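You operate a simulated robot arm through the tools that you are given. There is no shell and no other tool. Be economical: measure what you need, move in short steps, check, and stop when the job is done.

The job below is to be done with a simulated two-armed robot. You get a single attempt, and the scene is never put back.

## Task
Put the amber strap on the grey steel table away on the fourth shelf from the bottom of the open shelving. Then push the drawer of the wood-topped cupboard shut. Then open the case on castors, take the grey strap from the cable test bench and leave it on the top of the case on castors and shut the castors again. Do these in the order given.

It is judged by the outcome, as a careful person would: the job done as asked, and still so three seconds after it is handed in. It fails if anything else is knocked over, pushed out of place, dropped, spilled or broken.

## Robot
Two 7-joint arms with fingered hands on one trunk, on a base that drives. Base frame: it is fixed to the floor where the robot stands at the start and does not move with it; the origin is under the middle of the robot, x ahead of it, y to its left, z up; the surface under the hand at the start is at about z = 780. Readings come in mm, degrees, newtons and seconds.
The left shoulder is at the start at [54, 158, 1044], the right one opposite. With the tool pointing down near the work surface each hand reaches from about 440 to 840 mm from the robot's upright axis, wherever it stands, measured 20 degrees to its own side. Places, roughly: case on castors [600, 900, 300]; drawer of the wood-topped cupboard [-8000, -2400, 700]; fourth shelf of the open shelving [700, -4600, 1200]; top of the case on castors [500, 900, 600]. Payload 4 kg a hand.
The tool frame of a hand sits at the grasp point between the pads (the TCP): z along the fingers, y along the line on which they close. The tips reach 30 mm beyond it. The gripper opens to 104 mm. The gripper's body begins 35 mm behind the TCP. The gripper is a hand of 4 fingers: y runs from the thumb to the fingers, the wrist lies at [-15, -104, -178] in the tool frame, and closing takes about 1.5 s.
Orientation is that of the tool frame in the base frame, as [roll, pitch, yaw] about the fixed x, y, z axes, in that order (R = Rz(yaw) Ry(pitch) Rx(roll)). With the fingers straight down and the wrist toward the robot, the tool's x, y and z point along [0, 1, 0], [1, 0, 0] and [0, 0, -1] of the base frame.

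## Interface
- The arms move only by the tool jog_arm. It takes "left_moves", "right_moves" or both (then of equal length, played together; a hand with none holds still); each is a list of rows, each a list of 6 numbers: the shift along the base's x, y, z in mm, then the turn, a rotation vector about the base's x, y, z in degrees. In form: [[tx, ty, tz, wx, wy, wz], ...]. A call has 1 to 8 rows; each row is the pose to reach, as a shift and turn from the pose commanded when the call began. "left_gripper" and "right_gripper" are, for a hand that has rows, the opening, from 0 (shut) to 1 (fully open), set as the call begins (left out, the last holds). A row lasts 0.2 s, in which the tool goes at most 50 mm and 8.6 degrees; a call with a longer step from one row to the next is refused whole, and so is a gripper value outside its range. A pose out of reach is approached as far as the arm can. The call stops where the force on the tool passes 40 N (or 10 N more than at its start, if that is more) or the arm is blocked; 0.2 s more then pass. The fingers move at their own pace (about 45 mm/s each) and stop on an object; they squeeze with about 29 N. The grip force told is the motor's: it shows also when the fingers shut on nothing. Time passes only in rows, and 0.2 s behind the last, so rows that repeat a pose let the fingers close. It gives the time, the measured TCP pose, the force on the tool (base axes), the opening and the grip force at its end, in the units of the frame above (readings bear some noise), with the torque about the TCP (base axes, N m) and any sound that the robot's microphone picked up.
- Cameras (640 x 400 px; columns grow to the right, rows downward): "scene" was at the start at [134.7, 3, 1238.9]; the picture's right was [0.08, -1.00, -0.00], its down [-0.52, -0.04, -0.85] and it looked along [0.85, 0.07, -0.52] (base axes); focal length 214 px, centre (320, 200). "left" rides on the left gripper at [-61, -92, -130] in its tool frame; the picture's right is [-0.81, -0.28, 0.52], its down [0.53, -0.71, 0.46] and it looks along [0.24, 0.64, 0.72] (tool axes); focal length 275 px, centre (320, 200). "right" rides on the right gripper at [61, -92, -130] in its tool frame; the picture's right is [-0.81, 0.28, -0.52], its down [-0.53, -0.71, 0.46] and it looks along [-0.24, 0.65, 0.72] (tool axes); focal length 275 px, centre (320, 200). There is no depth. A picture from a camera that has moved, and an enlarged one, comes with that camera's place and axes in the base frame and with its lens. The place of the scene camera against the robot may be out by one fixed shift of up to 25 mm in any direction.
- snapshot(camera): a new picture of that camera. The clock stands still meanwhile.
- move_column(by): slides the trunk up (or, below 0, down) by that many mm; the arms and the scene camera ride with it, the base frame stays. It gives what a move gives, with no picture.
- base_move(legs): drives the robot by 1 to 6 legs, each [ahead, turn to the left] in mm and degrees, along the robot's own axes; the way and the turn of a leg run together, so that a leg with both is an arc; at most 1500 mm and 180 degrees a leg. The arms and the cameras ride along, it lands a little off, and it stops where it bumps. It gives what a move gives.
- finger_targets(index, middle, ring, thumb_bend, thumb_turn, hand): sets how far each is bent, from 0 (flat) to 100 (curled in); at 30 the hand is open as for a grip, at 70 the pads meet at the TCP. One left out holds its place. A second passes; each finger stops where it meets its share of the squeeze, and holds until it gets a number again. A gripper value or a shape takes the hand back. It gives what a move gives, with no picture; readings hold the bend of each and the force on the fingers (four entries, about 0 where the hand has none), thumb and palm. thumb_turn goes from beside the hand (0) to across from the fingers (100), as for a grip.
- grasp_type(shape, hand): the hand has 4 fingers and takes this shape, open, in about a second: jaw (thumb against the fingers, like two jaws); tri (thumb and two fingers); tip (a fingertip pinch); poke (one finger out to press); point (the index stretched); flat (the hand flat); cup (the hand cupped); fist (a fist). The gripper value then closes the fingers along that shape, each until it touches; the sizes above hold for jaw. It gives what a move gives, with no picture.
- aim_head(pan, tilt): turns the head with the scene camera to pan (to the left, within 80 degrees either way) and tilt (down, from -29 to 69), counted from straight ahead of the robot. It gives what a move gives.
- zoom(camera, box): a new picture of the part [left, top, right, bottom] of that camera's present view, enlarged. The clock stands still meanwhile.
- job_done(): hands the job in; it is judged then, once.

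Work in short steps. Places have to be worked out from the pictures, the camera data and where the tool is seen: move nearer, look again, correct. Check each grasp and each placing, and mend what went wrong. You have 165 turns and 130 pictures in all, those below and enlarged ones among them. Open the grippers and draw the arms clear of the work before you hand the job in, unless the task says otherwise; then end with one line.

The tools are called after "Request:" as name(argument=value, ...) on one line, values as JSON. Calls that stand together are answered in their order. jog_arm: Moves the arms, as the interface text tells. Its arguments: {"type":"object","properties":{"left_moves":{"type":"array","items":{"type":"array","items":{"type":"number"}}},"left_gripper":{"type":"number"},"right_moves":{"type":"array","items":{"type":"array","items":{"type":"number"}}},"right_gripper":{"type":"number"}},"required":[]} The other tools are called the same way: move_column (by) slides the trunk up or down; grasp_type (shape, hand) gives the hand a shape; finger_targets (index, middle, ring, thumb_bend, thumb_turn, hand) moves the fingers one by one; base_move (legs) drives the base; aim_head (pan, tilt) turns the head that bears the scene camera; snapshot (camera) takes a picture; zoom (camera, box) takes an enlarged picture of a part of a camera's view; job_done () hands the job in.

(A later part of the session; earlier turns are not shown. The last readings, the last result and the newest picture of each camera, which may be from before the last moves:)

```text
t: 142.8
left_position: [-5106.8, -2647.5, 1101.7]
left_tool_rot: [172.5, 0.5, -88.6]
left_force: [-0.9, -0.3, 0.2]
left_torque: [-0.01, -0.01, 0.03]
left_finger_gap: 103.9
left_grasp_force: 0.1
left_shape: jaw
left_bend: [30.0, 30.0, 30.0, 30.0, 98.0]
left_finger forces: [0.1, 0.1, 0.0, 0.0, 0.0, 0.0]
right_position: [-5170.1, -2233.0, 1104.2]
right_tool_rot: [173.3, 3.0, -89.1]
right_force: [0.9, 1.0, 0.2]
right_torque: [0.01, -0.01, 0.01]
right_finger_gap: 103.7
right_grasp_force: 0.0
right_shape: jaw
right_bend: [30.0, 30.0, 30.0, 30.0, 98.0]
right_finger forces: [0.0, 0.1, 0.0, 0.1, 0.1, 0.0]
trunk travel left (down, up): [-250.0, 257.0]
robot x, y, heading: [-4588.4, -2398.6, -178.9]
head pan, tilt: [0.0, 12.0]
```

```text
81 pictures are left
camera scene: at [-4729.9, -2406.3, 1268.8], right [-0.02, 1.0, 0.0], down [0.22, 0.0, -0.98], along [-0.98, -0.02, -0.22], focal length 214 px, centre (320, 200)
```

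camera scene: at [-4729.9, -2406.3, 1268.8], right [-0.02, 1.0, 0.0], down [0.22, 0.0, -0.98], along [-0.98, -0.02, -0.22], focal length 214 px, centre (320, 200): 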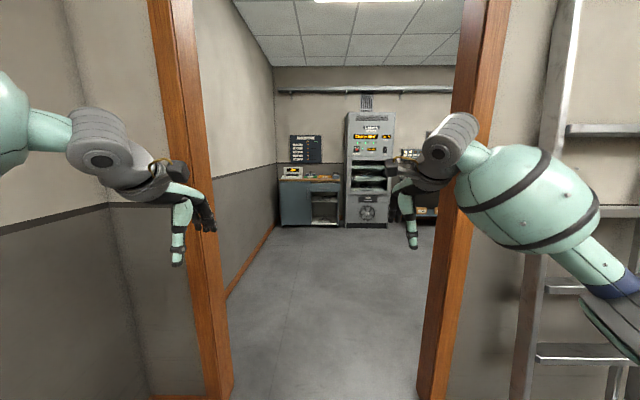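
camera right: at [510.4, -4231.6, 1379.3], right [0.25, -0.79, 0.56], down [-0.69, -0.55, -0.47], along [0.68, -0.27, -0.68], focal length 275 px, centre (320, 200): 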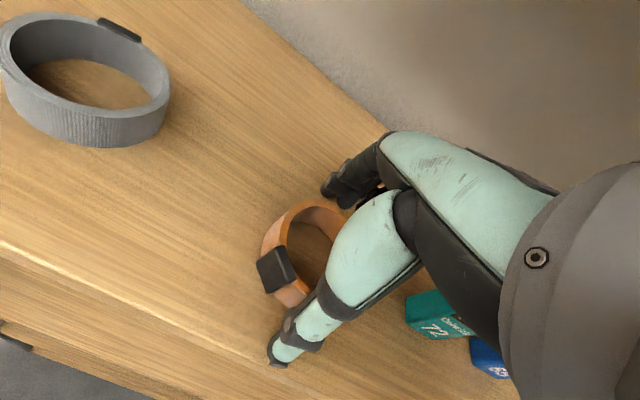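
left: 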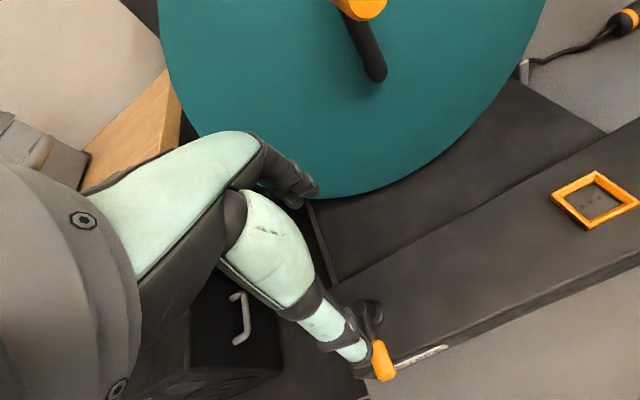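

Left forearm is somewhat wide; I bring the left hand a bit inward, then go through the door with a slight rightward correction.

Request:
jog_arm(left_moves=[[-30, 35, 0, 0, 0, 0], [-55, 70, 0, 0, 0, 0], [-60, 90, 0, 0, 0, 0]])

Request:
base_move(legs=[[0, -2.2], [700, 0]])

Request:
snapshot(camera="scene")

```text
t: 143.6
left_position: [-5152.0, -2556.7, 1106.4]
left_tool_rot: [171.7, 0.4, -88.5]
left_force: [0.9, 0.2, 0.5]
left_torque: [-0.05, -0.01, 0.03]
left_finger_gap: 103.8
left_grasp_force: 0.1
left_shape: jaw
left_bend: [30.0, 30.0, 30.0, 30.0, 98.0]
left_finger forces: [0.0, 0.0, 0.1, 0.0, 0.0, 0.1]
right_position: [-5156.6, -2231.6, 1111.4]
right_tool_rot: [172.4, 3.0, -89.0]
right_force: [-0.6, 0.2, 0.0]
right_torque: [0.0, 0.02, -0.01]
right_finger_gap: 103.8
right_grasp_force: 0.0
right_shape: jaw
right_bend: [30.0, 30.0, 30.0, 30.0, 98.0]
right_finger forces: [0.0, 0.0, 0.1, 0.0, 0.0, 0.0]
trunk travel left (down, up): [-250.0, 257.0]
robot x, y, heading: [-4590.4, -2398.9, -179.0]
head pan, tilt: [0.0, 12.0]
```

```text
t: 148.1
left_position: [-5869.6, -2522.1, 1104.6]
left_tool_rot: [171.8, 0.5, -90.7]
left_force: [0.4, -0.1, 0.6]
left_torque: [-0.01, 0.03, -0.03]
left_finger_gap: 104.0
left_grasp_force: 0.0
left_shape: jaw
left_bend: [30.0, 30.0, 30.0, 30.0, 98.0]
left_finger forces: [0.1, 0.0, 0.0, 0.0, 0.0, 0.0]
right_position: [-5861.5, -2197.0, 1111.0]
right_tool_rot: [172.6, 3.1, -91.1]
right_force: [-0.5, -0.9, -0.7]
right_torque: [0.0, 0.01, -0.01]
right_finger_gap: 103.9
right_grasp_force: 0.0
right_shape: jaw
right_bend: [30.0, 30.0, 30.0, 30.0, 98.0]
right_finger forces: [0.0, 0.0, 0.0, 0.1, 0.0, 0.0]
trunk travel left (down, up): [-250.0, 257.0]
robot x, y, heading: [-5303.0, -2387.6, 179.1]
head pan, tilt: [0.0, 12.0]
```

```text
80 pictures are left
camera scene: at [-5441.4, -2387.5, 1268.8], right [0.02, 1.0, 0.0], down [0.22, 0.0, -0.98], along [-0.97, 0.02, -0.22], focal length 214 px, centre (320, 200)
```

scene: 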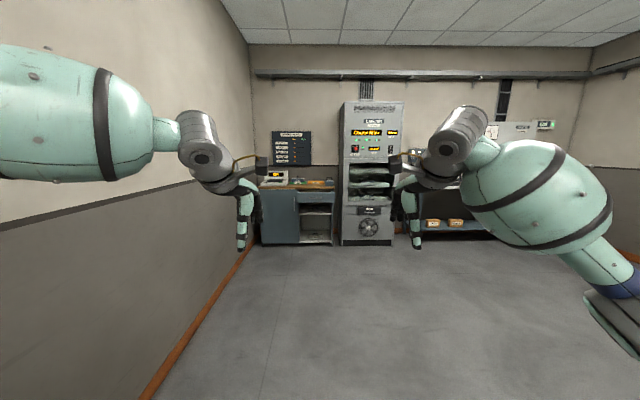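

Through the doorway. The cupboard with the wooden top is ahead-left. Zooming in.

Request:
zoom(camera="scene", box=[240, 150, 400, 250])

```text
4.00 times, centred on (320, 200) of scene
camera zoom: at [-5441.4, -2387.5, 1268.8], right [0.02, 1.0, 0.0], down [0.22, 0.0, -0.98], along [-0.97, 0.02, -0.22], focal length 858 px, centre (320, 200)
```

zoom: 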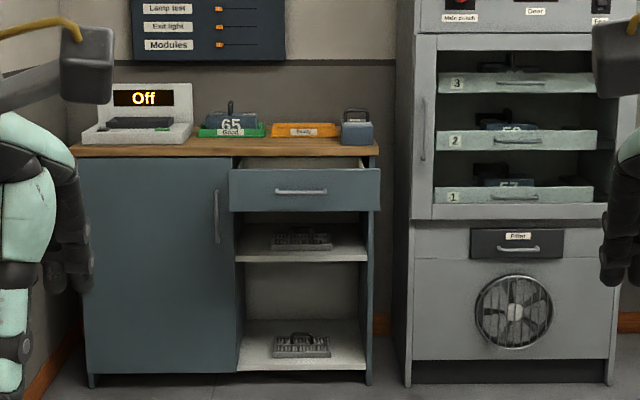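

The cupboard's top-right drawer is pulled out (front ≈ x -7920, y -2390, z ≈ 740). I drive closer, with the robot at y≈-2200 to use the left hand.

Request:
base_move(legs=[[0, -4.5], [1400, 0], [400, 0], [0, 5.4]])

Request:
aim_head(pan=15, tilt=35)

Request:
snapshot(camera="scene")

```text
t: 149.3
left_position: [-5837.2, -2489.7, 1127.0]
left_tool_rot: [169.4, 1.0, -95.2]
left_force: [-0.8, 0.3, -0.5]
left_torque: [-0.02, 0.0, -0.03]
left_finger_gap: 104.1
left_grasp_force: 0.1
left_shape: jaw
left_bend: [30.0, 30.0, 30.0, 30.0, 98.0]
left_finger forces: [0.0, 0.1, 0.0, 0.0, 0.1, 0.0]
right_position: [-5805.0, -2176.2, 1132.1]
right_tool_rot: [170.4, 3.8, -94.7]
right_force: [0.6, 0.1, -0.2]
right_torque: [0.0, -0.03, 0.0]
right_finger_gap: 103.9
right_grasp_force: 0.1
right_shape: jaw
right_bend: [30.0, 30.0, 30.0, 30.0, 98.0]
right_finger forces: [0.0, 0.0, 0.0, 0.0, 0.0, 0.1]
trunk travel left (down, up): [-250.0, 257.0]
robot x, y, heading: [-5299.7, -2383.9, 174.7]
head pan, tilt: [0.0, 12.0]
stopped in leg 2: the robot was blocked; the commanded pose is now the measured one
```

```text
t: 150.2
left_position: [-5839.2, -2493.1, 1125.6]
left_tool_rot: [169.6, 1.0, -95.1]
left_force: [-0.2, 0.0, 0.1]
left_torque: [-0.02, 0.01, 0.0]
left_finger_gap: 104.1
left_grasp_force: 0.1
left_shape: jaw
left_bend: [30.0, 30.0, 30.0, 30.0, 98.0]
left_finger forces: [0.1, 0.1, 0.0, 0.1, 0.0, 0.0]
right_position: [-5807.2, -2175.9, 1132.6]
right_tool_rot: [170.4, 3.8, -94.9]
right_force: [-0.7, 0.6, -0.7]
right_torque: [0.03, 0.01, -0.02]
right_finger_gap: 104.1
right_grasp_force: 0.1
right_shape: jaw
right_bend: [30.0, 30.0, 30.0, 30.0, 98.0]
right_finger forces: [0.0, 0.0, 0.1, 0.0, 0.0, 0.0]
trunk travel left (down, up): [-250.0, 257.0]
robot x, y, heading: [-5302.3, -2388.0, 174.9]
head pan, tilt: [15.0, 35.0]
```

```text
78 pictures are left
camera scene: at [-5435.2, -2412.0, 1231.8], right [-0.17, 0.99, 0.01], down [0.58, 0.1, -0.81], along [-0.8, -0.13, -0.59], focal length 214 px, centre (320, 200)
```

scene: 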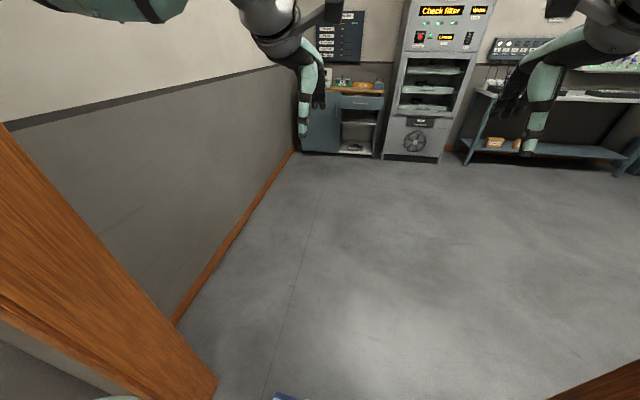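

Blocked immediately; something near the jamb. Looking to both sides before moving again.

Request:
aim_head(pan=-65, tilt=35)

Request:
snapshot(camera="scene")

Request:
aim_head(pan=65, tilt=35)

Request:
snapshot(camera="scene")

```text
t: 151.7
left_position: [-5839.1, -2491.4, 1125.0]
left_tool_rot: [169.6, 0.9, -95.1]
left_force: [-0.3, -0.9, 0.2]
left_torque: [0.02, -0.03, 0.0]
left_finger_gap: 104.2
left_grasp_force: 0.0
left_shape: jaw
left_bend: [30.0, 30.0, 30.0, 30.0, 98.0]
left_finger forces: [0.1, 0.0, 0.0, 0.0, 0.0, 0.1]
right_position: [-5806.5, -2175.6, 1133.2]
right_tool_rot: [170.4, 3.8, -94.9]
right_force: [-0.6, -0.2, 0.0]
right_torque: [0.0, 0.01, 0.0]
right_finger_gap: 104.1
right_grasp_force: 0.1
right_shape: jaw
right_bend: [30.0, 30.0, 30.0, 30.0, 98.0]
right_finger forces: [0.0, 0.0, 0.0, 0.1, 0.0, 0.0]
trunk travel left (down, up): [-250.0, 257.0]
robot x, y, heading: [-5301.6, -2386.5, 174.7]
head pan, tilt: [-65.0, 35.0]
```

```text
77 pictures are left
camera scene: at [-5378.4, -2314.4, 1233.4], right [0.94, 0.34, 0.02], down [0.21, -0.53, -0.82], along [-0.27, 0.78, -0.57], focal length 214 px, centre (320, 200)
```

scene: 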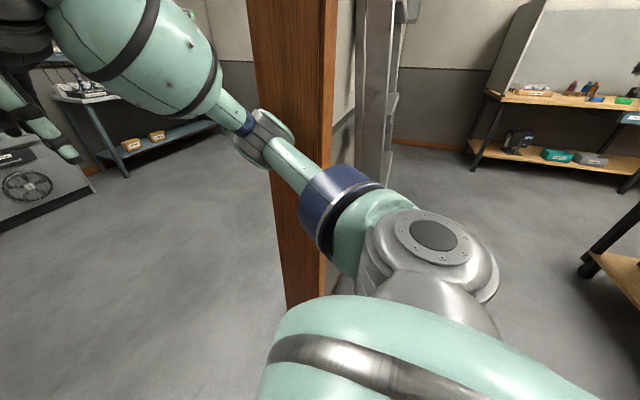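

```text
t: 153.8
left_position: [-5838.9, -2492.7, 1125.5]
left_tool_rot: [169.5, 1.0, -95.2]
left_force: [-0.4, -0.2, -0.7]
left_torque: [-0.01, -0.01, -0.01]
left_finger_gap: 104.0
left_grasp_force: 0.0
left_shape: jaw
left_bend: [30.0, 30.0, 30.0, 30.0, 98.0]
left_finger forces: [0.1, 0.0, 0.0, 0.0, 0.0, 0.0]
right_position: [-5806.3, -2175.8, 1132.5]
right_tool_rot: [170.4, 3.8, -94.9]
right_force: [-0.7, 0.1, 0.6]
right_torque: [0.0, -0.01, -0.01]
right_finger_gap: 104.0
right_grasp_force: 0.1
right_shape: jaw
right_bend: [30.0, 30.0, 30.0, 30.0, 98.0]
right_finger forces: [0.1, 0.0, 0.0, 0.1, 0.1, 0.0]
trunk travel left (down, up): [-250.0, 257.0]
robot x, y, heading: [-5299.8, -2385.5, 174.6]
head pan, tilt: [65.0, 35.0]
```

```text
76 pictures are left
camera scene: at [-5393.0, -2473.3, 1231.9], right [-0.86, 0.5, -0.01], down [0.3, 0.5, -0.81], along [-0.41, -0.7, -0.59], focal length 214 px, centre (320, 200)
```

scene: 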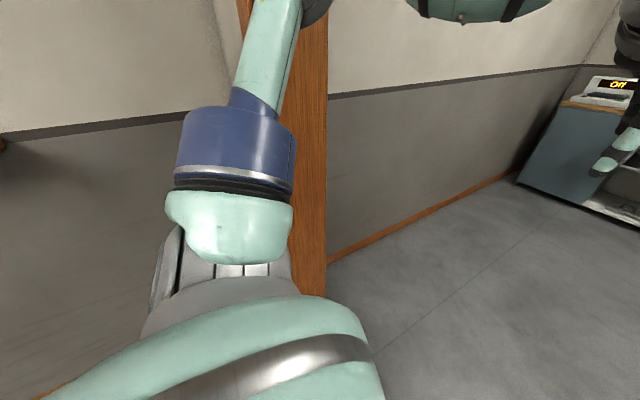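

The left elbow seems to be against the left jamb. I turn back straight, back up a little, then stretch both arms further forward so the elbows come in.

Request:
base_move(legs=[[-250, 0]])

Request:
jog_arm(left_moves=[[-45, 0, 0, 0, 0, 0], [-90, 0, 0, 0, 0, 0], [-135, 0, 0, 0, 0, 0], [-175, 0, 0, 0, 0, 0], [-200, 0, 0, 0, 0, 0]], right_moves=[[-40, 0, 0, 0, 0, 0], [-80, 0, 0, 0, 0, 0], [-120, 0, 0, 0, 0, 0], [-160, 0, 0, 0, 0, 0], [-180, 0, 0, 0, 0, 0]])

Request:
aim_head(pan=55, tilt=20)

Request:
snapshot(camera="scene")

Request:
aim_head(pan=-55, tilt=20)

Request:
snapshot(camera="scene")

```text
t: 154.5
left_position: [-5809.2, -2495.1, 1138.5]
left_tool_rot: [168.0, 0.9, -95.2]
left_force: [0.1, -0.5, 0.1]
left_torque: [-0.02, 0.01, -0.02]
left_finger_gap: 104.0
left_grasp_force: 0.0
left_shape: jaw
left_bend: [30.0, 30.0, 30.0, 30.0, 98.0]
left_finger forces: [0.0, 0.0, 0.0, 0.0, 0.0, 0.0]
right_position: [-5781.4, -2190.9, 1148.3]
right_tool_rot: [167.2, 2.3, -92.4]
right_force: [-0.5, -0.5, 0.4]
right_torque: [-0.02, 0.01, 0.03]
right_finger_gap: 103.9
right_grasp_force: 0.1
right_shape: jaw
right_bend: [30.0, 30.0, 30.0, 30.0, 97.0]
right_finger forces: [0.0, 0.1, 0.0, 0.0, 0.0, 0.0]
trunk travel left (down, up): [-250.0, 257.0]
robot x, y, heading: [-5300.3, -2386.3, 174.9]
head pan, tilt: [65.0, 35.0]
stopped in leg 1: the robot was blocked; the commanded pose is now the measured one
```

```text
t: 155.7
left_position: [-5975.5, -2493.9, 1137.4]
left_tool_rot: [168.1, 0.4, -95.1]
left_force: [-0.1, -0.3, 0.5]
left_torque: [0.01, 0.01, -0.03]
left_finger_gap: 103.9
left_grasp_force: 0.0
left_shape: jaw
left_bend: [30.0, 30.0, 30.0, 30.0, 98.0]
left_finger forces: [0.0, 0.1, 0.0, 0.0, 0.1, 0.1]
left hand out of reach, approached as far as the arm can: row 4, 5
right_position: [-5958.0, -2172.3, 1148.3]
right_tool_rot: [168.2, 2.8, -94.1]
right_force: [0.3, -0.3, 0.0]
right_torque: [0.0, -0.01, -0.01]
right_finger_gap: 103.8
right_grasp_force: 0.0
right_shape: jaw
right_bend: [30.0, 30.0, 30.0, 30.0, 97.0]
right_finger forces: [0.0, 0.0, 0.0, 0.0, 0.1, 0.0]
trunk travel left (down, up): [-250.0, 257.0]
robot x, y, heading: [-5298.0, -2383.0, 174.6]
head pan, tilt: [65.0, 35.0]
```

```text
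t: 156.4
left_position: [-5975.7, -2492.3, 1139.0]
left_tool_rot: [168.1, 0.4, -95.0]
left_force: [-0.8, 0.2, -0.4]
left_torque: [0.0, 0.0, 0.01]
left_finger_gap: 103.8
left_grasp_force: 0.1
left_shape: jaw
left_bend: [30.0, 30.0, 30.0, 30.0, 98.0]
left_finger forces: [0.0, 0.1, 0.0, 0.0, 0.0, 0.0]
right_position: [-5960.9, -2172.4, 1147.0]
right_tool_rot: [168.1, 2.8, -94.1]
right_force: [0.6, -0.4, -0.1]
right_torque: [0.01, 0.01, 0.04]
right_finger_gap: 104.0
right_grasp_force: 0.0
right_shape: jaw
right_bend: [30.0, 30.0, 30.0, 30.0, 97.0]
right_finger forces: [0.0, 0.0, 0.0, 0.1, 0.0, 0.1]
trunk travel left (down, up): [-250.0, 257.0]
robot x, y, heading: [-5301.6, -2388.0, 174.7]
head pan, tilt: [55.0, 20.0]
```

```text
75 pictures are left
camera scene: at [-5407.7, -2457.4, 1256.2], right [-0.76, 0.65, -0.01], down [0.23, 0.26, -0.94], along [-0.6, -0.72, -0.35], focal length 214 px, centre (320, 200)
```

scene: 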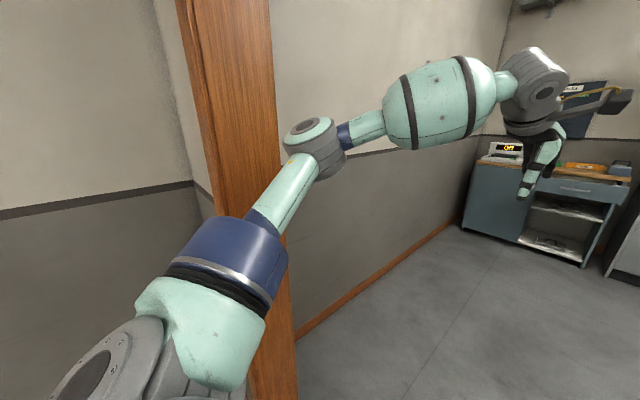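

```text
t: 158.3
left_position: [-5975.4, -2492.7, 1138.0]
left_tool_rot: [168.2, 0.4, -95.1]
left_force: [-0.2, 0.1, -0.3]
left_torque: [0.02, 0.01, 0.02]
left_finger_gap: 104.0
left_grasp_force: 0.1
left_shape: jaw
left_bend: [30.0, 30.0, 30.0, 30.0, 98.0]
left_finger forces: [0.1, 0.0, 0.0, 0.0, 0.1, 0.0]
right_position: [-5960.1, -2172.3, 1147.2]
right_tool_rot: [168.2, 2.8, -94.0]
right_force: [0.5, 0.0, 1.2]
right_torque: [0.0, 0.0, 0.0]
right_finger_gap: 103.7
right_grasp_force: 0.0
right_shape: jaw
right_bend: [30.0, 30.0, 30.0, 30.0, 97.0]
right_finger forces: [0.0, 0.0, 0.1, 0.0, 0.0, 0.0]
trunk travel left (down, up): [-250.0, 257.0]
robot x, y, heading: [-5297.7, -2384.0, 174.7]
head pan, tilt: [-55.0, 20.0]
```

```text
74 pictures are left
camera scene: at [-5393.5, -2305.3, 1256.3], right [0.87, 0.5, 0.01], down [0.18, -0.3, -0.94], along [-0.46, 0.82, -0.35], focal length 214 px, centre (320, 200)
```

scene: 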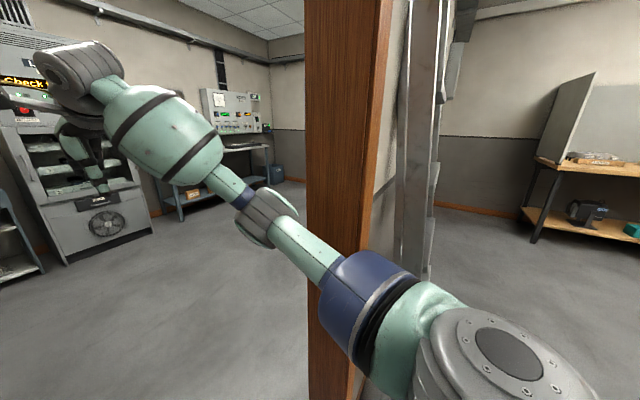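

Elbows now point ahead more. Trying to turn straight and go forward a short bit.

Request:
base_move(legs=[[0, 5.2], [150, 0]])

```text
t: 160.1
left_position: [-6045.6, -2554.5, 1151.1]
left_tool_rot: [166.9, 0.9, -89.9]
left_force: [-0.6, 0.3, -1.9]
left_torque: [0.0, -0.04, -0.02]
left_finger_gap: 104.0
left_grasp_force: 0.1
left_shape: jaw
left_bend: [30.0, 30.0, 30.0, 30.0, 98.0]
left_finger forces: [0.0, 0.0, 0.0, 0.1, 0.0, 0.0]
right_position: [-6059.0, -2232.1, 1159.1]
right_tool_rot: [166.8, 2.8, -89.0]
right_force: [-0.2, 0.9, 0.3]
right_torque: [0.0, -0.06, -0.04]
right_finger_gap: 104.0
right_grasp_force: 0.0
right_shape: jaw
right_bend: [30.0, 30.0, 30.0, 30.0, 97.0]
right_finger forces: [0.1, 0.0, 0.1, 0.0, 0.1, 0.1]
trunk travel left (down, up): [-250.0, 257.0]
robot x, y, heading: [-5404.8, -2387.2, -179.8]
head pan, tilt: [-55.0, 20.0]
stopped in leg 2: the robot was blocked; the commanded pose is now the measured one
```

Moved 100 mm and was blocked again. Looking at each side more squarely to see what touches.

Request:
aim_head(pan=-75, tilt=25)

Request:
snapshot(camera="scene")

Request:
aim_head(pan=75, tilt=25)

Request:
snapshot(camera="scene")

```text
t: 160.9
left_position: [-6039.8, -2555.8, 1155.6]
left_tool_rot: [166.5, 0.9, -89.8]
left_force: [0.8, -0.4, 0.3]
left_torque: [0.01, 0.02, 0.01]
left_finger_gap: 104.1
left_grasp_force: 0.0
left_shape: jaw
left_bend: [30.0, 30.0, 30.0, 30.0, 98.0]
left_finger forces: [0.0, 0.0, 0.0, 0.0, 0.0, 0.1]
right_position: [-6052.8, -2231.4, 1164.9]
right_tool_rot: [166.5, 2.7, -89.0]
right_force: [0.5, 0.3, -0.2]
right_torque: [0.0, 0.01, 0.0]
right_finger_gap: 103.8
right_grasp_force: 0.1
right_shape: jaw
right_bend: [30.0, 30.0, 30.0, 30.0, 97.0]
right_finger forces: [0.1, 0.0, 0.0, 0.1, 0.0, 0.0]
trunk travel left (down, up): [-250.0, 257.0]
robot x, y, heading: [-5403.4, -2385.5, -179.7]
head pan, tilt: [-75.0, 25.0]
```

```text
73 pictures are left
camera scene: at [-5475.7, -2301.6, 1248.7], right [0.96, 0.26, 0.01], down [0.12, -0.41, -0.91], along [-0.23, 0.87, -0.43], focal length 214 px, centre (320, 200)
```

scene: 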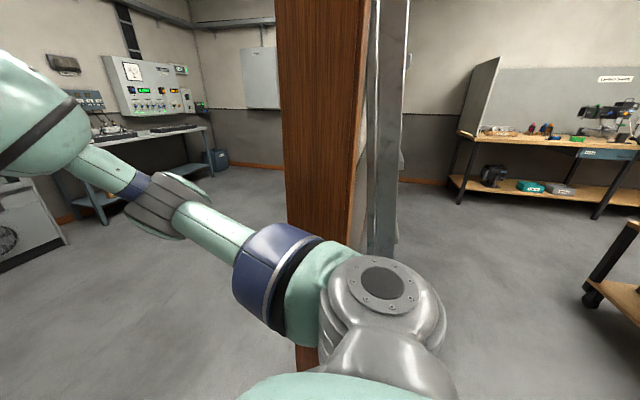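

```text
t: 163.3
left_position: [-6039.8, -2555.3, 1154.5]
left_tool_rot: [166.5, 0.9, -89.9]
left_force: [1.0, -0.3, 0.2]
left_torque: [0.0, 0.0, -0.03]
left_finger_gap: 104.0
left_grasp_force: 0.0
left_shape: jaw
left_bend: [30.0, 30.0, 30.0, 30.0, 98.0]
left_finger forces: [0.0, 0.0, 0.0, 0.0, 0.1, 0.0]
right_position: [-6053.4, -2231.9, 1164.8]
right_tool_rot: [166.6, 2.7, -89.0]
right_force: [0.3, -0.4, 0.3]
right_torque: [0.03, 0.03, 0.01]
right_finger_gap: 103.5
right_grasp_force: 0.1
right_shape: jaw
right_bend: [30.0, 30.0, 30.0, 30.0, 97.0]
right_finger forces: [0.1, 0.0, 0.1, 0.0, 0.1, 0.0]
trunk travel left (down, up): [-250.0, 257.0]
robot x, y, heading: [-5403.7, -2389.4, -179.9]
head pan, tilt: [75.0, 25.0]
```

```text
72 pictures are left
camera scene: at [-5476.5, -2479.6, 1248.6], right [-0.97, 0.26, -0.01], down [0.12, 0.41, -0.9], along [-0.23, -0.88, -0.43], focal length 214 px, centre (320, 200)
```

scene: 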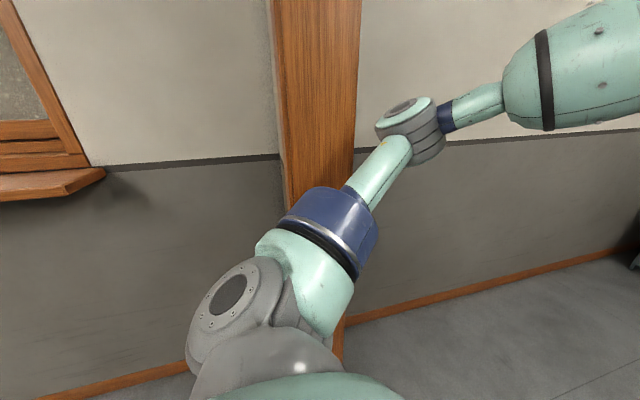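

Arms look clear of both jambs. Checking the floor in front of the base.

Request:
aim_head(pan=0, tilt=66)

Request:
snapshot(camera="scene")

```text
t: 164.7
left_position: [-6041.6, -2555.0, 1153.1]
left_tool_rot: [166.5, 0.9, -89.9]
left_force: [-0.2, 0.8, 0.0]
left_torque: [-0.01, -0.01, -0.02]
left_finger_gap: 104.2
left_grasp_force: 0.0
left_shape: jaw
left_bend: [30.0, 30.0, 30.0, 30.0, 98.0]
left_finger forces: [0.1, 0.0, 0.0, 0.0, 0.1, 0.0]
right_position: [-6053.9, -2231.9, 1164.9]
right_tool_rot: [166.6, 2.7, -89.0]
right_force: [-0.6, 0.0, 0.2]
right_torque: [-0.03, 0.01, 0.0]
right_finger_gap: 103.7
right_grasp_force: 0.0
right_shape: jaw
right_bend: [30.0, 30.0, 30.0, 30.0, 97.0]
right_finger forces: [0.1, 0.0, 0.1, 0.1, 0.0, 0.0]
trunk travel left (down, up): [-250.0, 257.0]
robot x, y, heading: [-5405.5, -2385.4, -179.8]
head pan, tilt: [0.0, 66.0]
```

```text
71 pictures are left
camera scene: at [-5511.6, -2390.7, 1191.5], right [0.0, 1.0, 0.0], down [0.92, 0.0, -0.39], along [-0.39, 0.0, -0.92], focal length 214 px, centre (320, 200)
```

scene: 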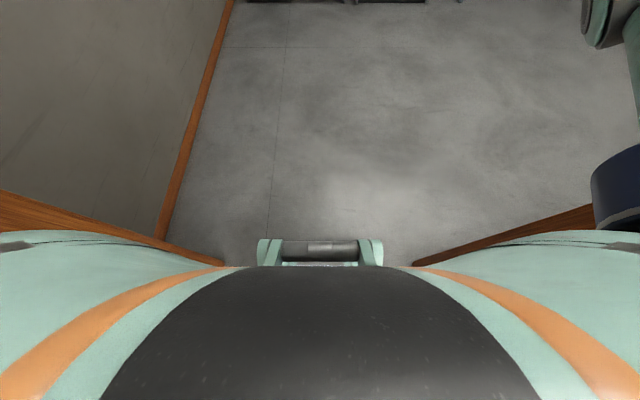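

The base centre is ~24 mm right of the door centre. Looking straight down at each side to see the base against the jambs.

Request:
aim_head(pan=-78, tilt=60)

Request:
snapshot(camera="scene")

Request:
snapshot(camera="right")

```text
t: 166.2
left_position: [-6041.3, -2554.7, 1154.1]
left_tool_rot: [166.6, 0.9, -90.0]
left_force: [-0.2, -0.1, -0.1]
left_torque: [-0.05, -0.03, 0.01]
left_finger_gap: 103.9
left_grasp_force: 0.0
left_shape: jaw
left_bend: [30.0, 30.0, 30.0, 30.0, 98.0]
left_finger forces: [0.0, 0.1, 0.0, 0.1, 0.0, 0.0]
right_position: [-6053.7, -2232.1, 1164.4]
right_tool_rot: [166.6, 2.7, -89.0]
right_force: [0.4, -0.8, 0.1]
right_torque: [0.0, -0.02, -0.04]
right_finger_gap: 103.9
right_grasp_force: 0.0
right_shape: jaw
right_bend: [30.0, 30.0, 30.0, 30.0, 97.0]
right_finger forces: [0.0, 0.0, 0.0, 0.1, 0.1, 0.1]
trunk travel left (down, up): [-250.0, 257.0]
robot x, y, heading: [-5404.4, -2385.4, -179.7]
head pan, tilt: [-78.0, 60.0]
```

```text
70 pictures are left
camera scene: at [-5466.3, -2325.4, 1198.7], right [0.98, 0.21, 0.01], down [0.19, -0.85, -0.5], along [-0.09, 0.49, -0.87], focal length 214 px, centre (320, 200)
```

scene: 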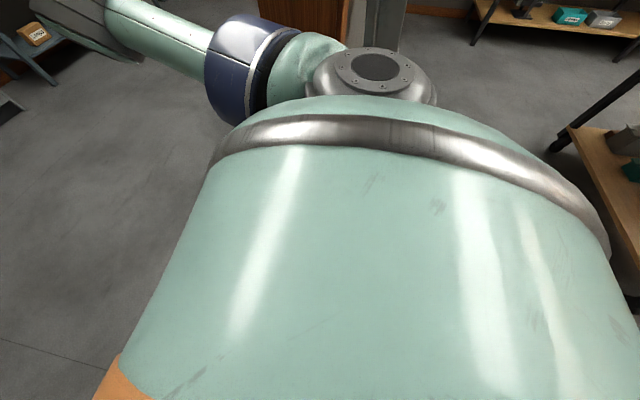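

```text
69 pictures are left
camera right: at [-5934.1, -2295.6, 1266.7], right [-0.16, 0.78, 0.61], down [0.58, 0.57, -0.58], along [-0.8, 0.26, -0.54], focal length 275 px, centre (320, 200)
```

right: 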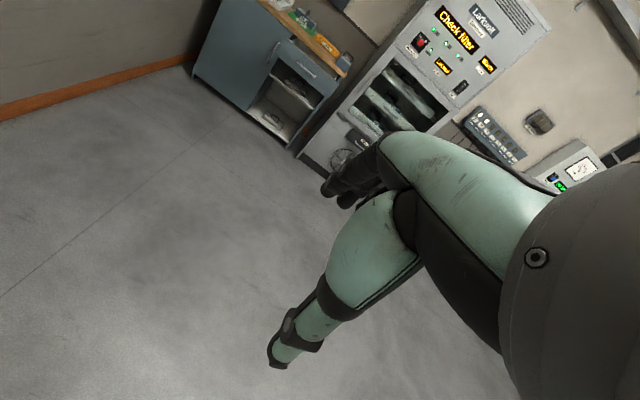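

Nothing obviously touching. Trying a short forward move again to test.

Request:
base_move(legs=[[80, 0]])

Request:
base_move(legs=[[-80, 0]])

```text
t: 167.3
left_position: [-6127.0, -2556.1, 1151.1]
left_tool_rot: [166.9, 0.8, -89.8]
left_force: [-0.7, 0.8, 0.1]
left_torque: [0.01, -0.02, -0.06]
left_finger_gap: 103.8
left_grasp_force: 0.0
left_shape: jaw
left_bend: [30.0, 30.0, 30.0, 30.0, 98.0]
left_finger forces: [0.0, 0.0, 0.0, 0.0, 0.0, 0.0]
right_position: [-6138.6, -2231.9, 1161.1]
right_tool_rot: [167.0, 2.7, -89.0]
right_force: [-0.4, -0.3, -0.4]
right_torque: [0.0, -0.01, -0.01]
right_finger_gap: 103.8
right_grasp_force: 0.1
right_shape: jaw
right_bend: [30.0, 30.0, 30.0, 30.0, 97.0]
right_finger forces: [0.0, 0.2, 0.0, 0.1, 0.1, 0.0]
trunk travel left (down, up): [-250.0, 257.0]
robot x, y, heading: [-5488.2, -2385.6, -179.9]
head pan, tilt: [-78.0, 60.0]
```

```text
t: 168.4
left_position: [-6027.2, -2556.7, 1162.5]
left_tool_rot: [165.9, 0.9, -89.8]
left_force: [0.0, 0.8, 0.3]
left_torque: [-0.01, 0.03, 0.02]
left_finger_gap: 103.9
left_grasp_force: 0.1
left_shape: jaw
left_bend: [30.0, 30.0, 30.0, 30.0, 98.0]
left_finger forces: [0.0, 0.0, 0.0, 0.0, 0.0, 0.0]
right_position: [-6039.9, -2232.0, 1172.9]
right_tool_rot: [166.0, 2.8, -88.9]
right_force: [-1.2, -1.5, 0.9]
right_torque: [-0.04, 0.02, -0.03]
right_finger_gap: 104.1
right_grasp_force: 0.0
right_shape: jaw
right_bend: [30.0, 30.0, 30.0, 30.0, 97.0]
right_finger forces: [0.1, 0.0, 0.0, 0.0, 0.0, 0.0]
trunk travel left (down, up): [-250.0, 257.0]
robot x, y, heading: [-5404.9, -2387.6, -179.8]
head pan, tilt: [-78.0, 60.0]
```

It moves freely now. Going forward in shorter legs.

Request:
base_move(legs=[[300, 0], [400, 0]])

```text
t: 172.7
left_position: [-6714.7, -2555.6, 1170.0]
left_tool_rot: [165.1, 0.8, -90.0]
left_force: [0.0, 0.0, -0.3]
left_torque: [0.0, -0.02, 0.01]
left_finger_gap: 103.7
left_grasp_force: 0.0
left_shape: jaw
left_bend: [30.0, 30.0, 30.0, 30.0, 98.0]
left_finger forces: [0.0, 0.0, 0.0, 0.0, 0.0, 0.1]
right_position: [-6726.7, -2230.9, 1179.4]
right_tool_rot: [165.2, 2.8, -89.3]
right_force: [-0.3, -0.4, -0.4]
right_torque: [-0.01, -0.02, -0.01]
right_finger_gap: 103.8
right_grasp_force: 0.1
right_shape: jaw
right_bend: [30.0, 30.0, 30.0, 30.0, 97.0]
right_finger forces: [0.0, 0.1, 0.0, 0.0, 0.0, 0.0]
trunk travel left (down, up): [-250.0, 257.0]
robot x, y, heading: [-6104.2, -2384.1, -179.8]
head pan, tilt: [-78.0, 60.0]
```

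Through the door. Driving toward the cupboard.

Request:
base_move(legs=[[0, -8], [950, 0], [0, 8]])

Request:
aim_head(pan=10, tilt=35)

Request:
snapshot(camera="scene")

Request:
snapshot(camera="left")

```text
t: 179.3
left_position: [-7649.4, -2411.4, 1177.4]
left_tool_rot: [164.5, 0.9, -90.6]
left_force: [-0.2, -0.2, -0.5]
left_torque: [0.04, 0.04, 0.01]
left_finger_gap: 104.0
left_grasp_force: 0.1
left_shape: jaw
left_bend: [30.0, 30.0, 30.0, 30.0, 98.0]
left_finger forces: [0.0, 0.0, 0.0, 0.0, 0.0, 0.0]
right_position: [-7657.4, -2086.1, 1187.4]
right_tool_rot: [164.5, 2.8, -89.8]
right_force: [-0.9, -0.8, -1.1]
right_torque: [0.04, 0.0, 0.0]
right_finger_gap: 103.9
right_grasp_force: 0.1
right_shape: jaw
right_bend: [30.0, 30.0, 30.0, 30.0, 97.0]
right_finger forces: [0.1, 0.0, 0.0, 0.0, 0.0, 0.0]
trunk travel left (down, up): [-250.0, 257.0]
robot x, y, heading: [-7055.2, -2246.2, 179.5]
head pan, tilt: [-78.0, 60.0]
```

```text
t: 181.0
left_position: [-7634.4, -2411.2, 1184.0]
left_tool_rot: [163.7, 0.8, -90.7]
left_force: [-0.5, 1.1, -0.9]
left_torque: [-0.02, 0.0, 0.0]
left_finger_gap: 103.8
left_grasp_force: 0.1
left_shape: jaw
left_bend: [30.0, 30.0, 30.0, 30.0, 98.0]
left_finger forces: [0.0, 0.1, 0.0, 0.0, 0.0, 0.0]
right_position: [-7641.8, -2084.7, 1194.8]
right_tool_rot: [163.7, 2.9, -90.1]
right_force: [0.8, -0.4, 0.3]
right_torque: [0.01, 0.01, -0.01]
right_finger_gap: 104.0
right_grasp_force: 0.0
right_shape: jaw
right_bend: [30.0, 30.0, 30.0, 30.0, 97.0]
right_finger forces: [0.0, 0.0, 0.1, 0.0, 0.1, 0.1]
trunk travel left (down, up): [-250.0, 257.0]
robot x, y, heading: [-7050.6, -2252.3, 179.5]
head pan, tilt: [10.0, 35.0]
```

```text
68 pictures are left
camera scene: at [-7186.7, -2266.4, 1232.0], right [-0.16, 0.99, 0.0], down [0.58, 0.09, -0.81], along [-0.8, -0.13, -0.58], focal length 214 px, centre (320, 200)
```

scene: 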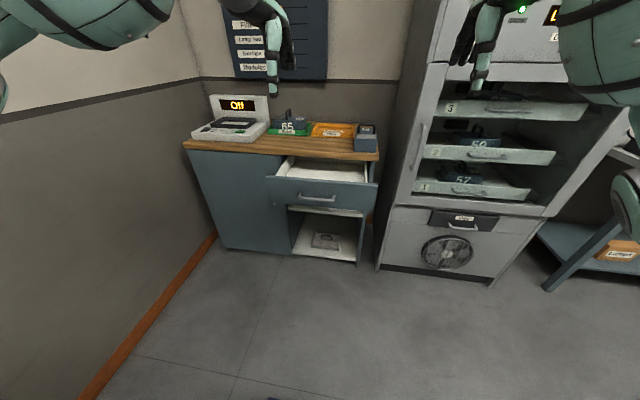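

```text
67 pictures are left
camera left: at [-7508.5, -2351.4, 1284.2], right [0.13, 0.82, -0.56], down [0.55, -0.53, -0.64], along [-0.82, -0.23, -0.52], focal length 275 px, centre (320, 200)
```

left: 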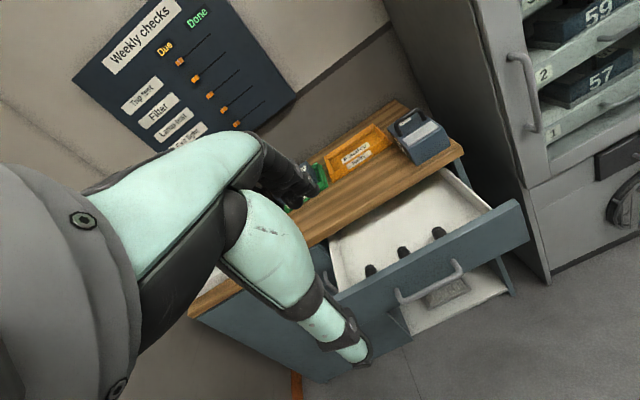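

Handle triangulates to ≈[-7830,-2385,778]; the drawer is out ~140 mm. I shape the left hand as a fist, move the base 120 mm ahead, and bring the fist down in front of the handle, fingers forward.

Request:
base_move(legs=[[110, 0]])

Request:
grasp_type(shape="fist", hand="left")

Request:
jog_arm(left_moves=[[15, 5, -45, 0, 7, 0], [25, 10, -90, 0, 14, 0], [35, 15, -135, 0, 21, 0], [40, 20, -180, 0, 28, 0], [45, 26, -225, 0, 35, 0], [45, 26, -270, 0, 42, 0], [45, 26, -315, 0, 48, 0], [45, 26, -355, 0, 50, 0]])

Request:
snapshot(camera="scene")

Request:
snapshot(camera="left")

```text
t: 182.2
left_position: [-7746.3, -2411.8, 1184.0]
left_tool_rot: [163.8, 0.7, -90.3]
left_force: [-0.6, -0.1, -0.6]
left_torque: [-0.02, 0.01, 0.02]
left_finger_gap: 104.0
left_grasp_force: 0.0
left_shape: jaw
left_bend: [30.0, 30.0, 30.0, 30.0, 98.0]
left_finger forces: [0.1, 0.0, 0.1, 0.0, 0.1, 0.0]
right_position: [-7755.3, -2088.6, 1193.9]
right_tool_rot: [163.8, 2.9, -89.7]
right_force: [-0.4, -0.8, -0.1]
right_torque: [-0.02, 0.0, -0.01]
right_finger_gap: 103.8
right_grasp_force: 0.1
right_shape: jaw
right_bend: [30.0, 30.0, 30.0, 30.0, 97.0]
right_finger forces: [0.0, 0.0, 0.1, 0.0, 0.0, 0.1]
trunk travel left (down, up): [-250.0, 257.0]
robot x, y, heading: [-7163.1, -2248.3, 179.6]
head pan, tilt: [10.0, 35.0]
```

```text
t: 183.1
left_position: [-7730.2, -2413.8, 1192.7]
left_tool_rot: [162.8, 0.7, -90.3]
left_force: [-0.8, 0.9, -0.7]
left_torque: [0.0, 0.0, -0.05]
left_finger_gap: 0.2
left_grasp_force: 0.0
left_shape: fist
left_bend: [100.0, 100.0, 100.0, 86.0, 85.0]
left_finger forces: [0.0, 0.0, 0.0, 0.0, 0.0, 0.1]
right_position: [-7738.4, -2088.4, 1203.5]
right_tool_rot: [162.9, 2.8, -89.7]
right_force: [0.5, -0.5, -0.3]
right_torque: [0.01, 0.02, 0.0]
right_finger_gap: 103.8
right_grasp_force: 0.1
right_shape: jaw
right_bend: [30.0, 30.0, 30.0, 30.0, 97.0]
right_finger forces: [0.0, 0.0, 0.0, 0.1, 0.0, 0.1]
trunk travel left (down, up): [-250.0, 257.0]
robot x, y, heading: [-7164.2, -2243.1, 180.0]
head pan, tilt: [10.0, 35.0]
```

```text
t: 184.9
left_position: [-7687.5, -2438.2, 913.1]
left_tool_rot: [113.5, 0.3, -90.8]
left_force: [-0.1, 0.2, 0.1]
left_torque: [-0.05, 0.04, 0.0]
left_finger_gap: 0.2
left_grasp_force: 0.1
left_shape: fist
left_bend: [100.0, 100.0, 100.0, 86.0, 85.0]
left_finger forces: [0.0, 0.1, 0.1, 0.1, 0.1, 0.0]
left hand out of reach, approached as far as the arm can: row 6, 7, 8
right_position: [-7741.2, -2087.2, 1202.3]
right_tool_rot: [162.9, 2.9, -89.8]
right_force: [-0.1, 0.0, -0.8]
right_torque: [-0.03, 0.03, -0.01]
right_finger_gap: 104.0
right_grasp_force: 0.0
right_shape: jaw
right_bend: [30.0, 30.0, 30.0, 30.0, 97.0]
right_finger forces: [0.1, 0.1, 0.0, 0.0, 0.0, 0.0]
trunk travel left (down, up): [-250.0, 257.0]
robot x, y, heading: [-7162.2, -2250.1, 179.7]
head pan, tilt: [10.0, 35.0]
```

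```text
66 pictures are left
camera scene: at [-7298.8, -2265.6, 1232.0], right [-0.17, 0.99, 0.0], down [0.58, 0.1, -0.81], along [-0.8, -0.14, -0.58], focal length 214 px, centre (320, 200)
```

scene: 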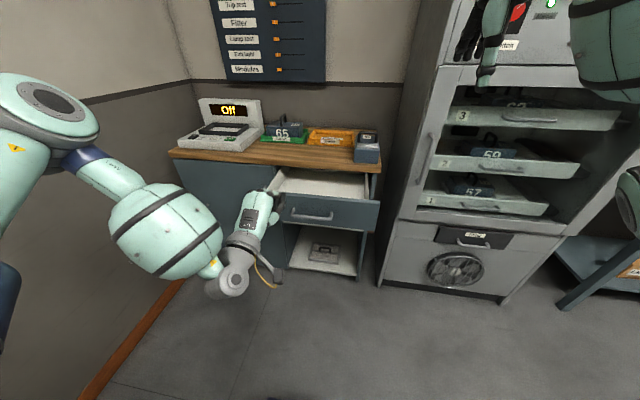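

```text
65 pictures are left
camera left: at [-7529.4, -2377.9, 881.2], right [-0.35, 0.82, -0.45], down [-0.14, -0.53, -0.84], along [-0.93, -0.23, 0.3], focal length 275 px, centre (320, 200)
```

left: 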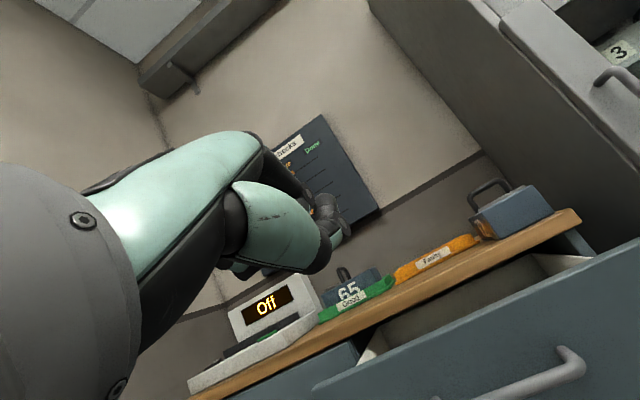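

The arm ran out of reach downward; I lower the trunk by 135 mm and shift the hand toward y≈-2390.

Request:
move_column(by=-135)

Request:
jog_arm(left_moves=[[0, 25, 0, 0, 0, 0], [0, 50, 0, 0, 0, 0]])

Request:
snapshot(camera="left")

Request:
snapshot(camera="scene")

```text
t: 186.5
left_position: [-7686.1, -2437.8, 778.0]
left_tool_rot: [113.4, 0.2, -90.9]
left_force: [-0.9, 0.2, -0.5]
left_torque: [0.0, -0.02, 0.01]
left_finger_gap: 0.0
left_grasp_force: 0.1
left_shape: fist
left_bend: [100.0, 100.0, 100.0, 86.0, 85.0]
left_finger forces: [0.1, 0.0, 0.1, 0.0, 0.0, 0.1]
right_position: [-7739.8, -2087.6, 1066.3]
right_tool_rot: [163.1, 3.0, -89.7]
right_force: [0.4, -0.1, 0.5]
right_torque: [0.01, -0.01, 0.01]
right_finger_gap: 104.1
right_grasp_force: 0.0
right_shape: jaw
right_bend: [30.0, 30.0, 30.0, 30.0, 97.0]
right_finger forces: [0.1, 0.0, 0.0, 0.0, 0.0, 0.0]
trunk travel left (down, up): [-115.0, 392.0]
robot x, y, heading: [-7162.4, -2246.0, 179.8]
head pan, tilt: [10.0, 35.0]
```

```text
t: 187.1
left_position: [-7686.0, -2411.0, 802.0]
left_tool_rot: [113.6, 0.3, -91.0]
left_force: [-0.2, -0.1, -0.4]
left_torque: [-0.01, 0.0, -0.03]
left_finger_gap: 0.2
left_grasp_force: 0.1
left_shape: fist
left_bend: [100.0, 100.0, 100.0, 86.0, 85.0]
left_finger forces: [0.1, 0.1, 0.0, 0.1, 0.1, 0.1]
left hand out of reach, approached as far as the arm can: row 1, 2
right_position: [-7739.3, -2088.6, 1065.7]
right_tool_rot: [163.0, 3.0, -89.8]
right_force: [-0.4, 0.7, -0.1]
right_torque: [-0.03, 0.04, 0.0]
right_finger_gap: 104.2
right_grasp_force: 0.2
right_shape: jaw
right_bend: [30.0, 30.0, 30.0, 30.0, 97.0]
right_finger forces: [0.0, 0.0, 0.0, 0.0, 0.1, 0.0]
trunk travel left (down, up): [-115.0, 392.0]
robot x, y, heading: [-7160.3, -2246.6, 179.7]
head pan, tilt: [10.0, 35.0]
```

```text
64 pictures are left
camera left: at [-7529.4, -2351.1, 769.5], right [-0.35, 0.82, -0.46], down [-0.14, -0.53, -0.84], along [-0.93, -0.23, 0.3], focal length 275 px, centre (320, 200)
```

left: 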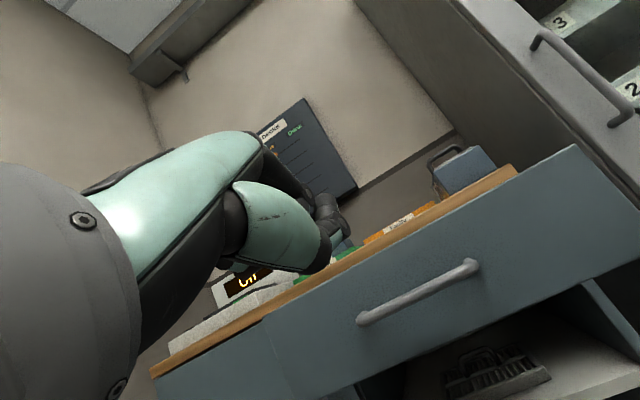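

```text
63 pictures are left
camera scene: at [-7296.4, -2266.0, 1096.5], right [-0.17, 0.99, 0.0], down [0.58, 0.1, -0.81], along [-0.8, -0.14, -0.58], focal length 214 px, centre (320, 200)
```

scene: 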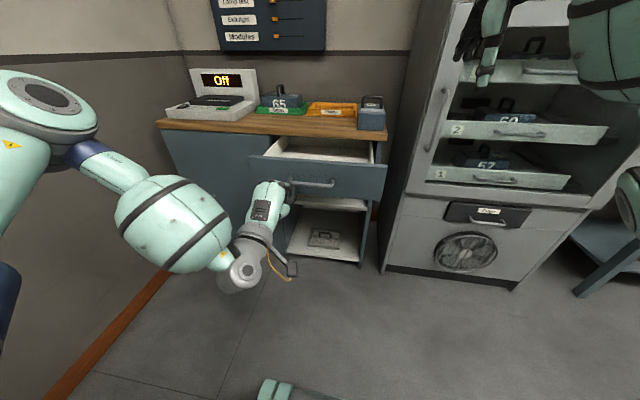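

Re-triangulated: handle ≈[-7914,-2390,719]. Moving the fist forward and down toward it.

Request:
jog_arm(left_moves=[[-40, 5, -20, 0, 0, 0], [-80, 10, -40, 0, 0, 0], [-110, 15, -60, 0, 0, 0], [-130, 20, -70, 0, 0, 0]])

Request:
snapshot(camera="scene")

Request:
snapshot(camera="left")

```text
t: 188.1
left_position: [-7790.2, -2443.3, 792.4]
left_tool_rot: [113.6, 0.2, -90.9]
left_force: [-0.1, -0.6, 0.0]
left_torque: [-0.01, -0.01, -0.01]
left_finger_gap: 0.1
left_grasp_force: 0.1
left_shape: fist
left_bend: [100.0, 100.0, 100.0, 86.0, 85.0]
left_finger forces: [0.0, 0.0, 0.1, 0.1, 0.0, 0.0]
left hand out of reach, approached as far as the arm can: row 1, 2, 3, 4
right_position: [-7741.1, -2087.7, 1067.0]
right_tool_rot: [162.9, 2.9, -89.8]
right_force: [-0.4, 0.4, 0.1]
right_torque: [0.01, 0.03, -0.02]
right_finger_gap: 104.1
right_grasp_force: 0.0
right_shape: jaw
right_bend: [30.0, 30.0, 30.0, 30.0, 97.0]
right_finger forces: [0.0, 0.0, 0.0, 0.0, 0.0, 0.0]
trunk travel left (down, up): [-115.0, 392.0]
robot x, y, heading: [-7162.4, -2247.8, 179.8]
head pan, tilt: [10.0, 35.0]
```

```text
62 pictures are left
camera scene: at [-7296.7, -2266.3, 1096.4], right [-0.17, 0.99, 0.0], down [0.58, 0.1, -0.81], along [-0.8, -0.14, -0.58], focal length 214 px, centre (320, 200)
```

scene: 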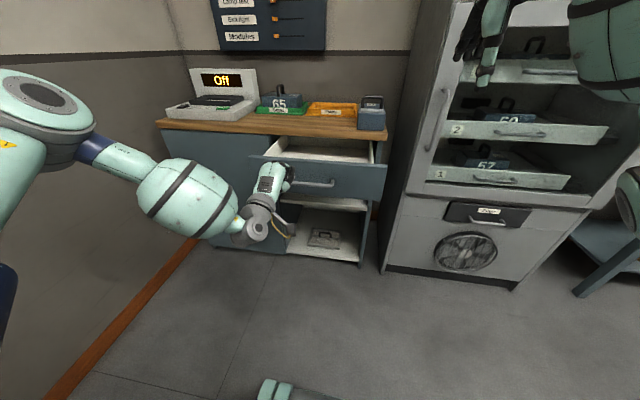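

```text
61 pictures are left
camera left: at [-7632.8, -2383.1, 760.7], right [-0.35, 0.82, -0.46], down [-0.14, -0.53, -0.84], along [-0.93, -0.23, 0.3], focal length 275 px, centre (320, 200)
```

left: 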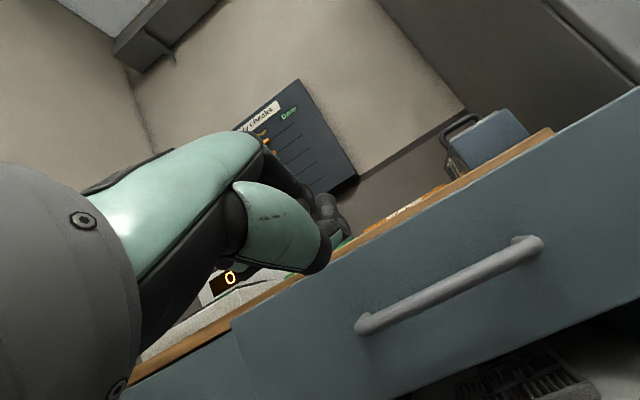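

Lowering the trunk another 65 mm to put the fist at the panel's height, then approaching by arm.

Request:
move_column(by=-65)

Request:
jog_arm(left_moves=[[-20, 10, 0, 0, 0, 0], [-40, 20, 0, 0, 0, 0], [-60, 30, 0, 0, 0, 0], [-80, 30, 0, 0, 0, 0], [-100, 30, 0, 0, 0, 0]])

Request:
snapshot(camera="scene")

```text
t: 189.2
left_position: [-7789.6, -2442.8, 727.3]
left_tool_rot: [113.6, 0.3, -91.1]
left_force: [0.1, -0.7, -0.6]
left_torque: [0.02, -0.01, 0.01]
left_finger_gap: 0.1
left_grasp_force: 0.0
left_shape: fist
left_bend: [100.0, 100.0, 100.0, 86.0, 85.0]
left_finger forces: [0.0, 0.0, 0.0, 0.2, 0.0, 0.0]
right_position: [-7739.8, -2088.0, 1000.5]
right_tool_rot: [163.0, 3.1, -89.8]
right_force: [0.1, -0.4, 0.7]
right_torque: [0.0, -0.03, 0.02]
right_finger_gap: 103.9
right_grasp_force: 0.0
right_shape: jaw
right_bend: [30.0, 30.0, 30.0, 30.0, 97.0]
right_finger forces: [0.0, 0.0, 0.1, 0.0, 0.0, 0.0]
trunk travel left (down, up): [-50.0, 457.0]
robot x, y, heading: [-7167.3, -2248.4, 179.5]
head pan, tilt: [10.0, 35.0]
```

```text
t: 190.4
left_position: [-7858.0, -2445.1, 763.0]
left_tool_rot: [113.7, 0.3, -91.0]
left_force: [0.6, 0.1, -0.6]
left_torque: [0.01, 0.0, 0.01]
left_finger_gap: 0.1
left_grasp_force: 0.1
left_shape: fist
left_bend: [100.0, 100.0, 100.0, 86.0, 85.0]
left_finger forces: [0.0, 0.0, 0.0, 0.0, 0.1, 0.0]
left hand out of reach, approached as far as the arm can: row 1, 2, 3, 4, 5
right_position: [-7739.6, -2088.1, 1001.4]
right_tool_rot: [163.0, 2.9, -89.8]
right_force: [-0.1, -0.2, -0.1]
right_torque: [-0.01, -0.01, -0.02]
right_finger_gap: 104.0
right_grasp_force: 0.0
right_shape: jaw
right_bend: [30.0, 30.0, 30.0, 30.0, 97.0]
right_finger forces: [0.0, 0.1, 0.0, 0.1, 0.1, 0.0]
trunk travel left (down, up): [-50.0, 457.0]
robot x, y, heading: [-7162.3, -2249.4, 179.7]
head pan, tilt: [10.0, 35.0]
```

```text
60 pictures are left
camera scene: at [-7295.6, -2266.2, 1030.8], right [-0.17, 0.99, 0.0], down [0.58, 0.1, -0.81], along [-0.8, -0.14, -0.58], focal length 214 px, centre (320, 200)
```

scene: 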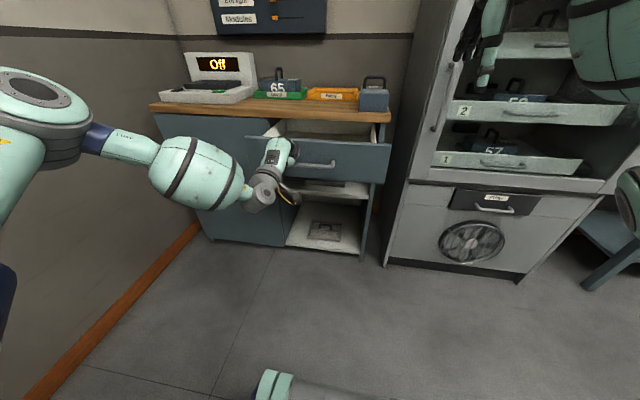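

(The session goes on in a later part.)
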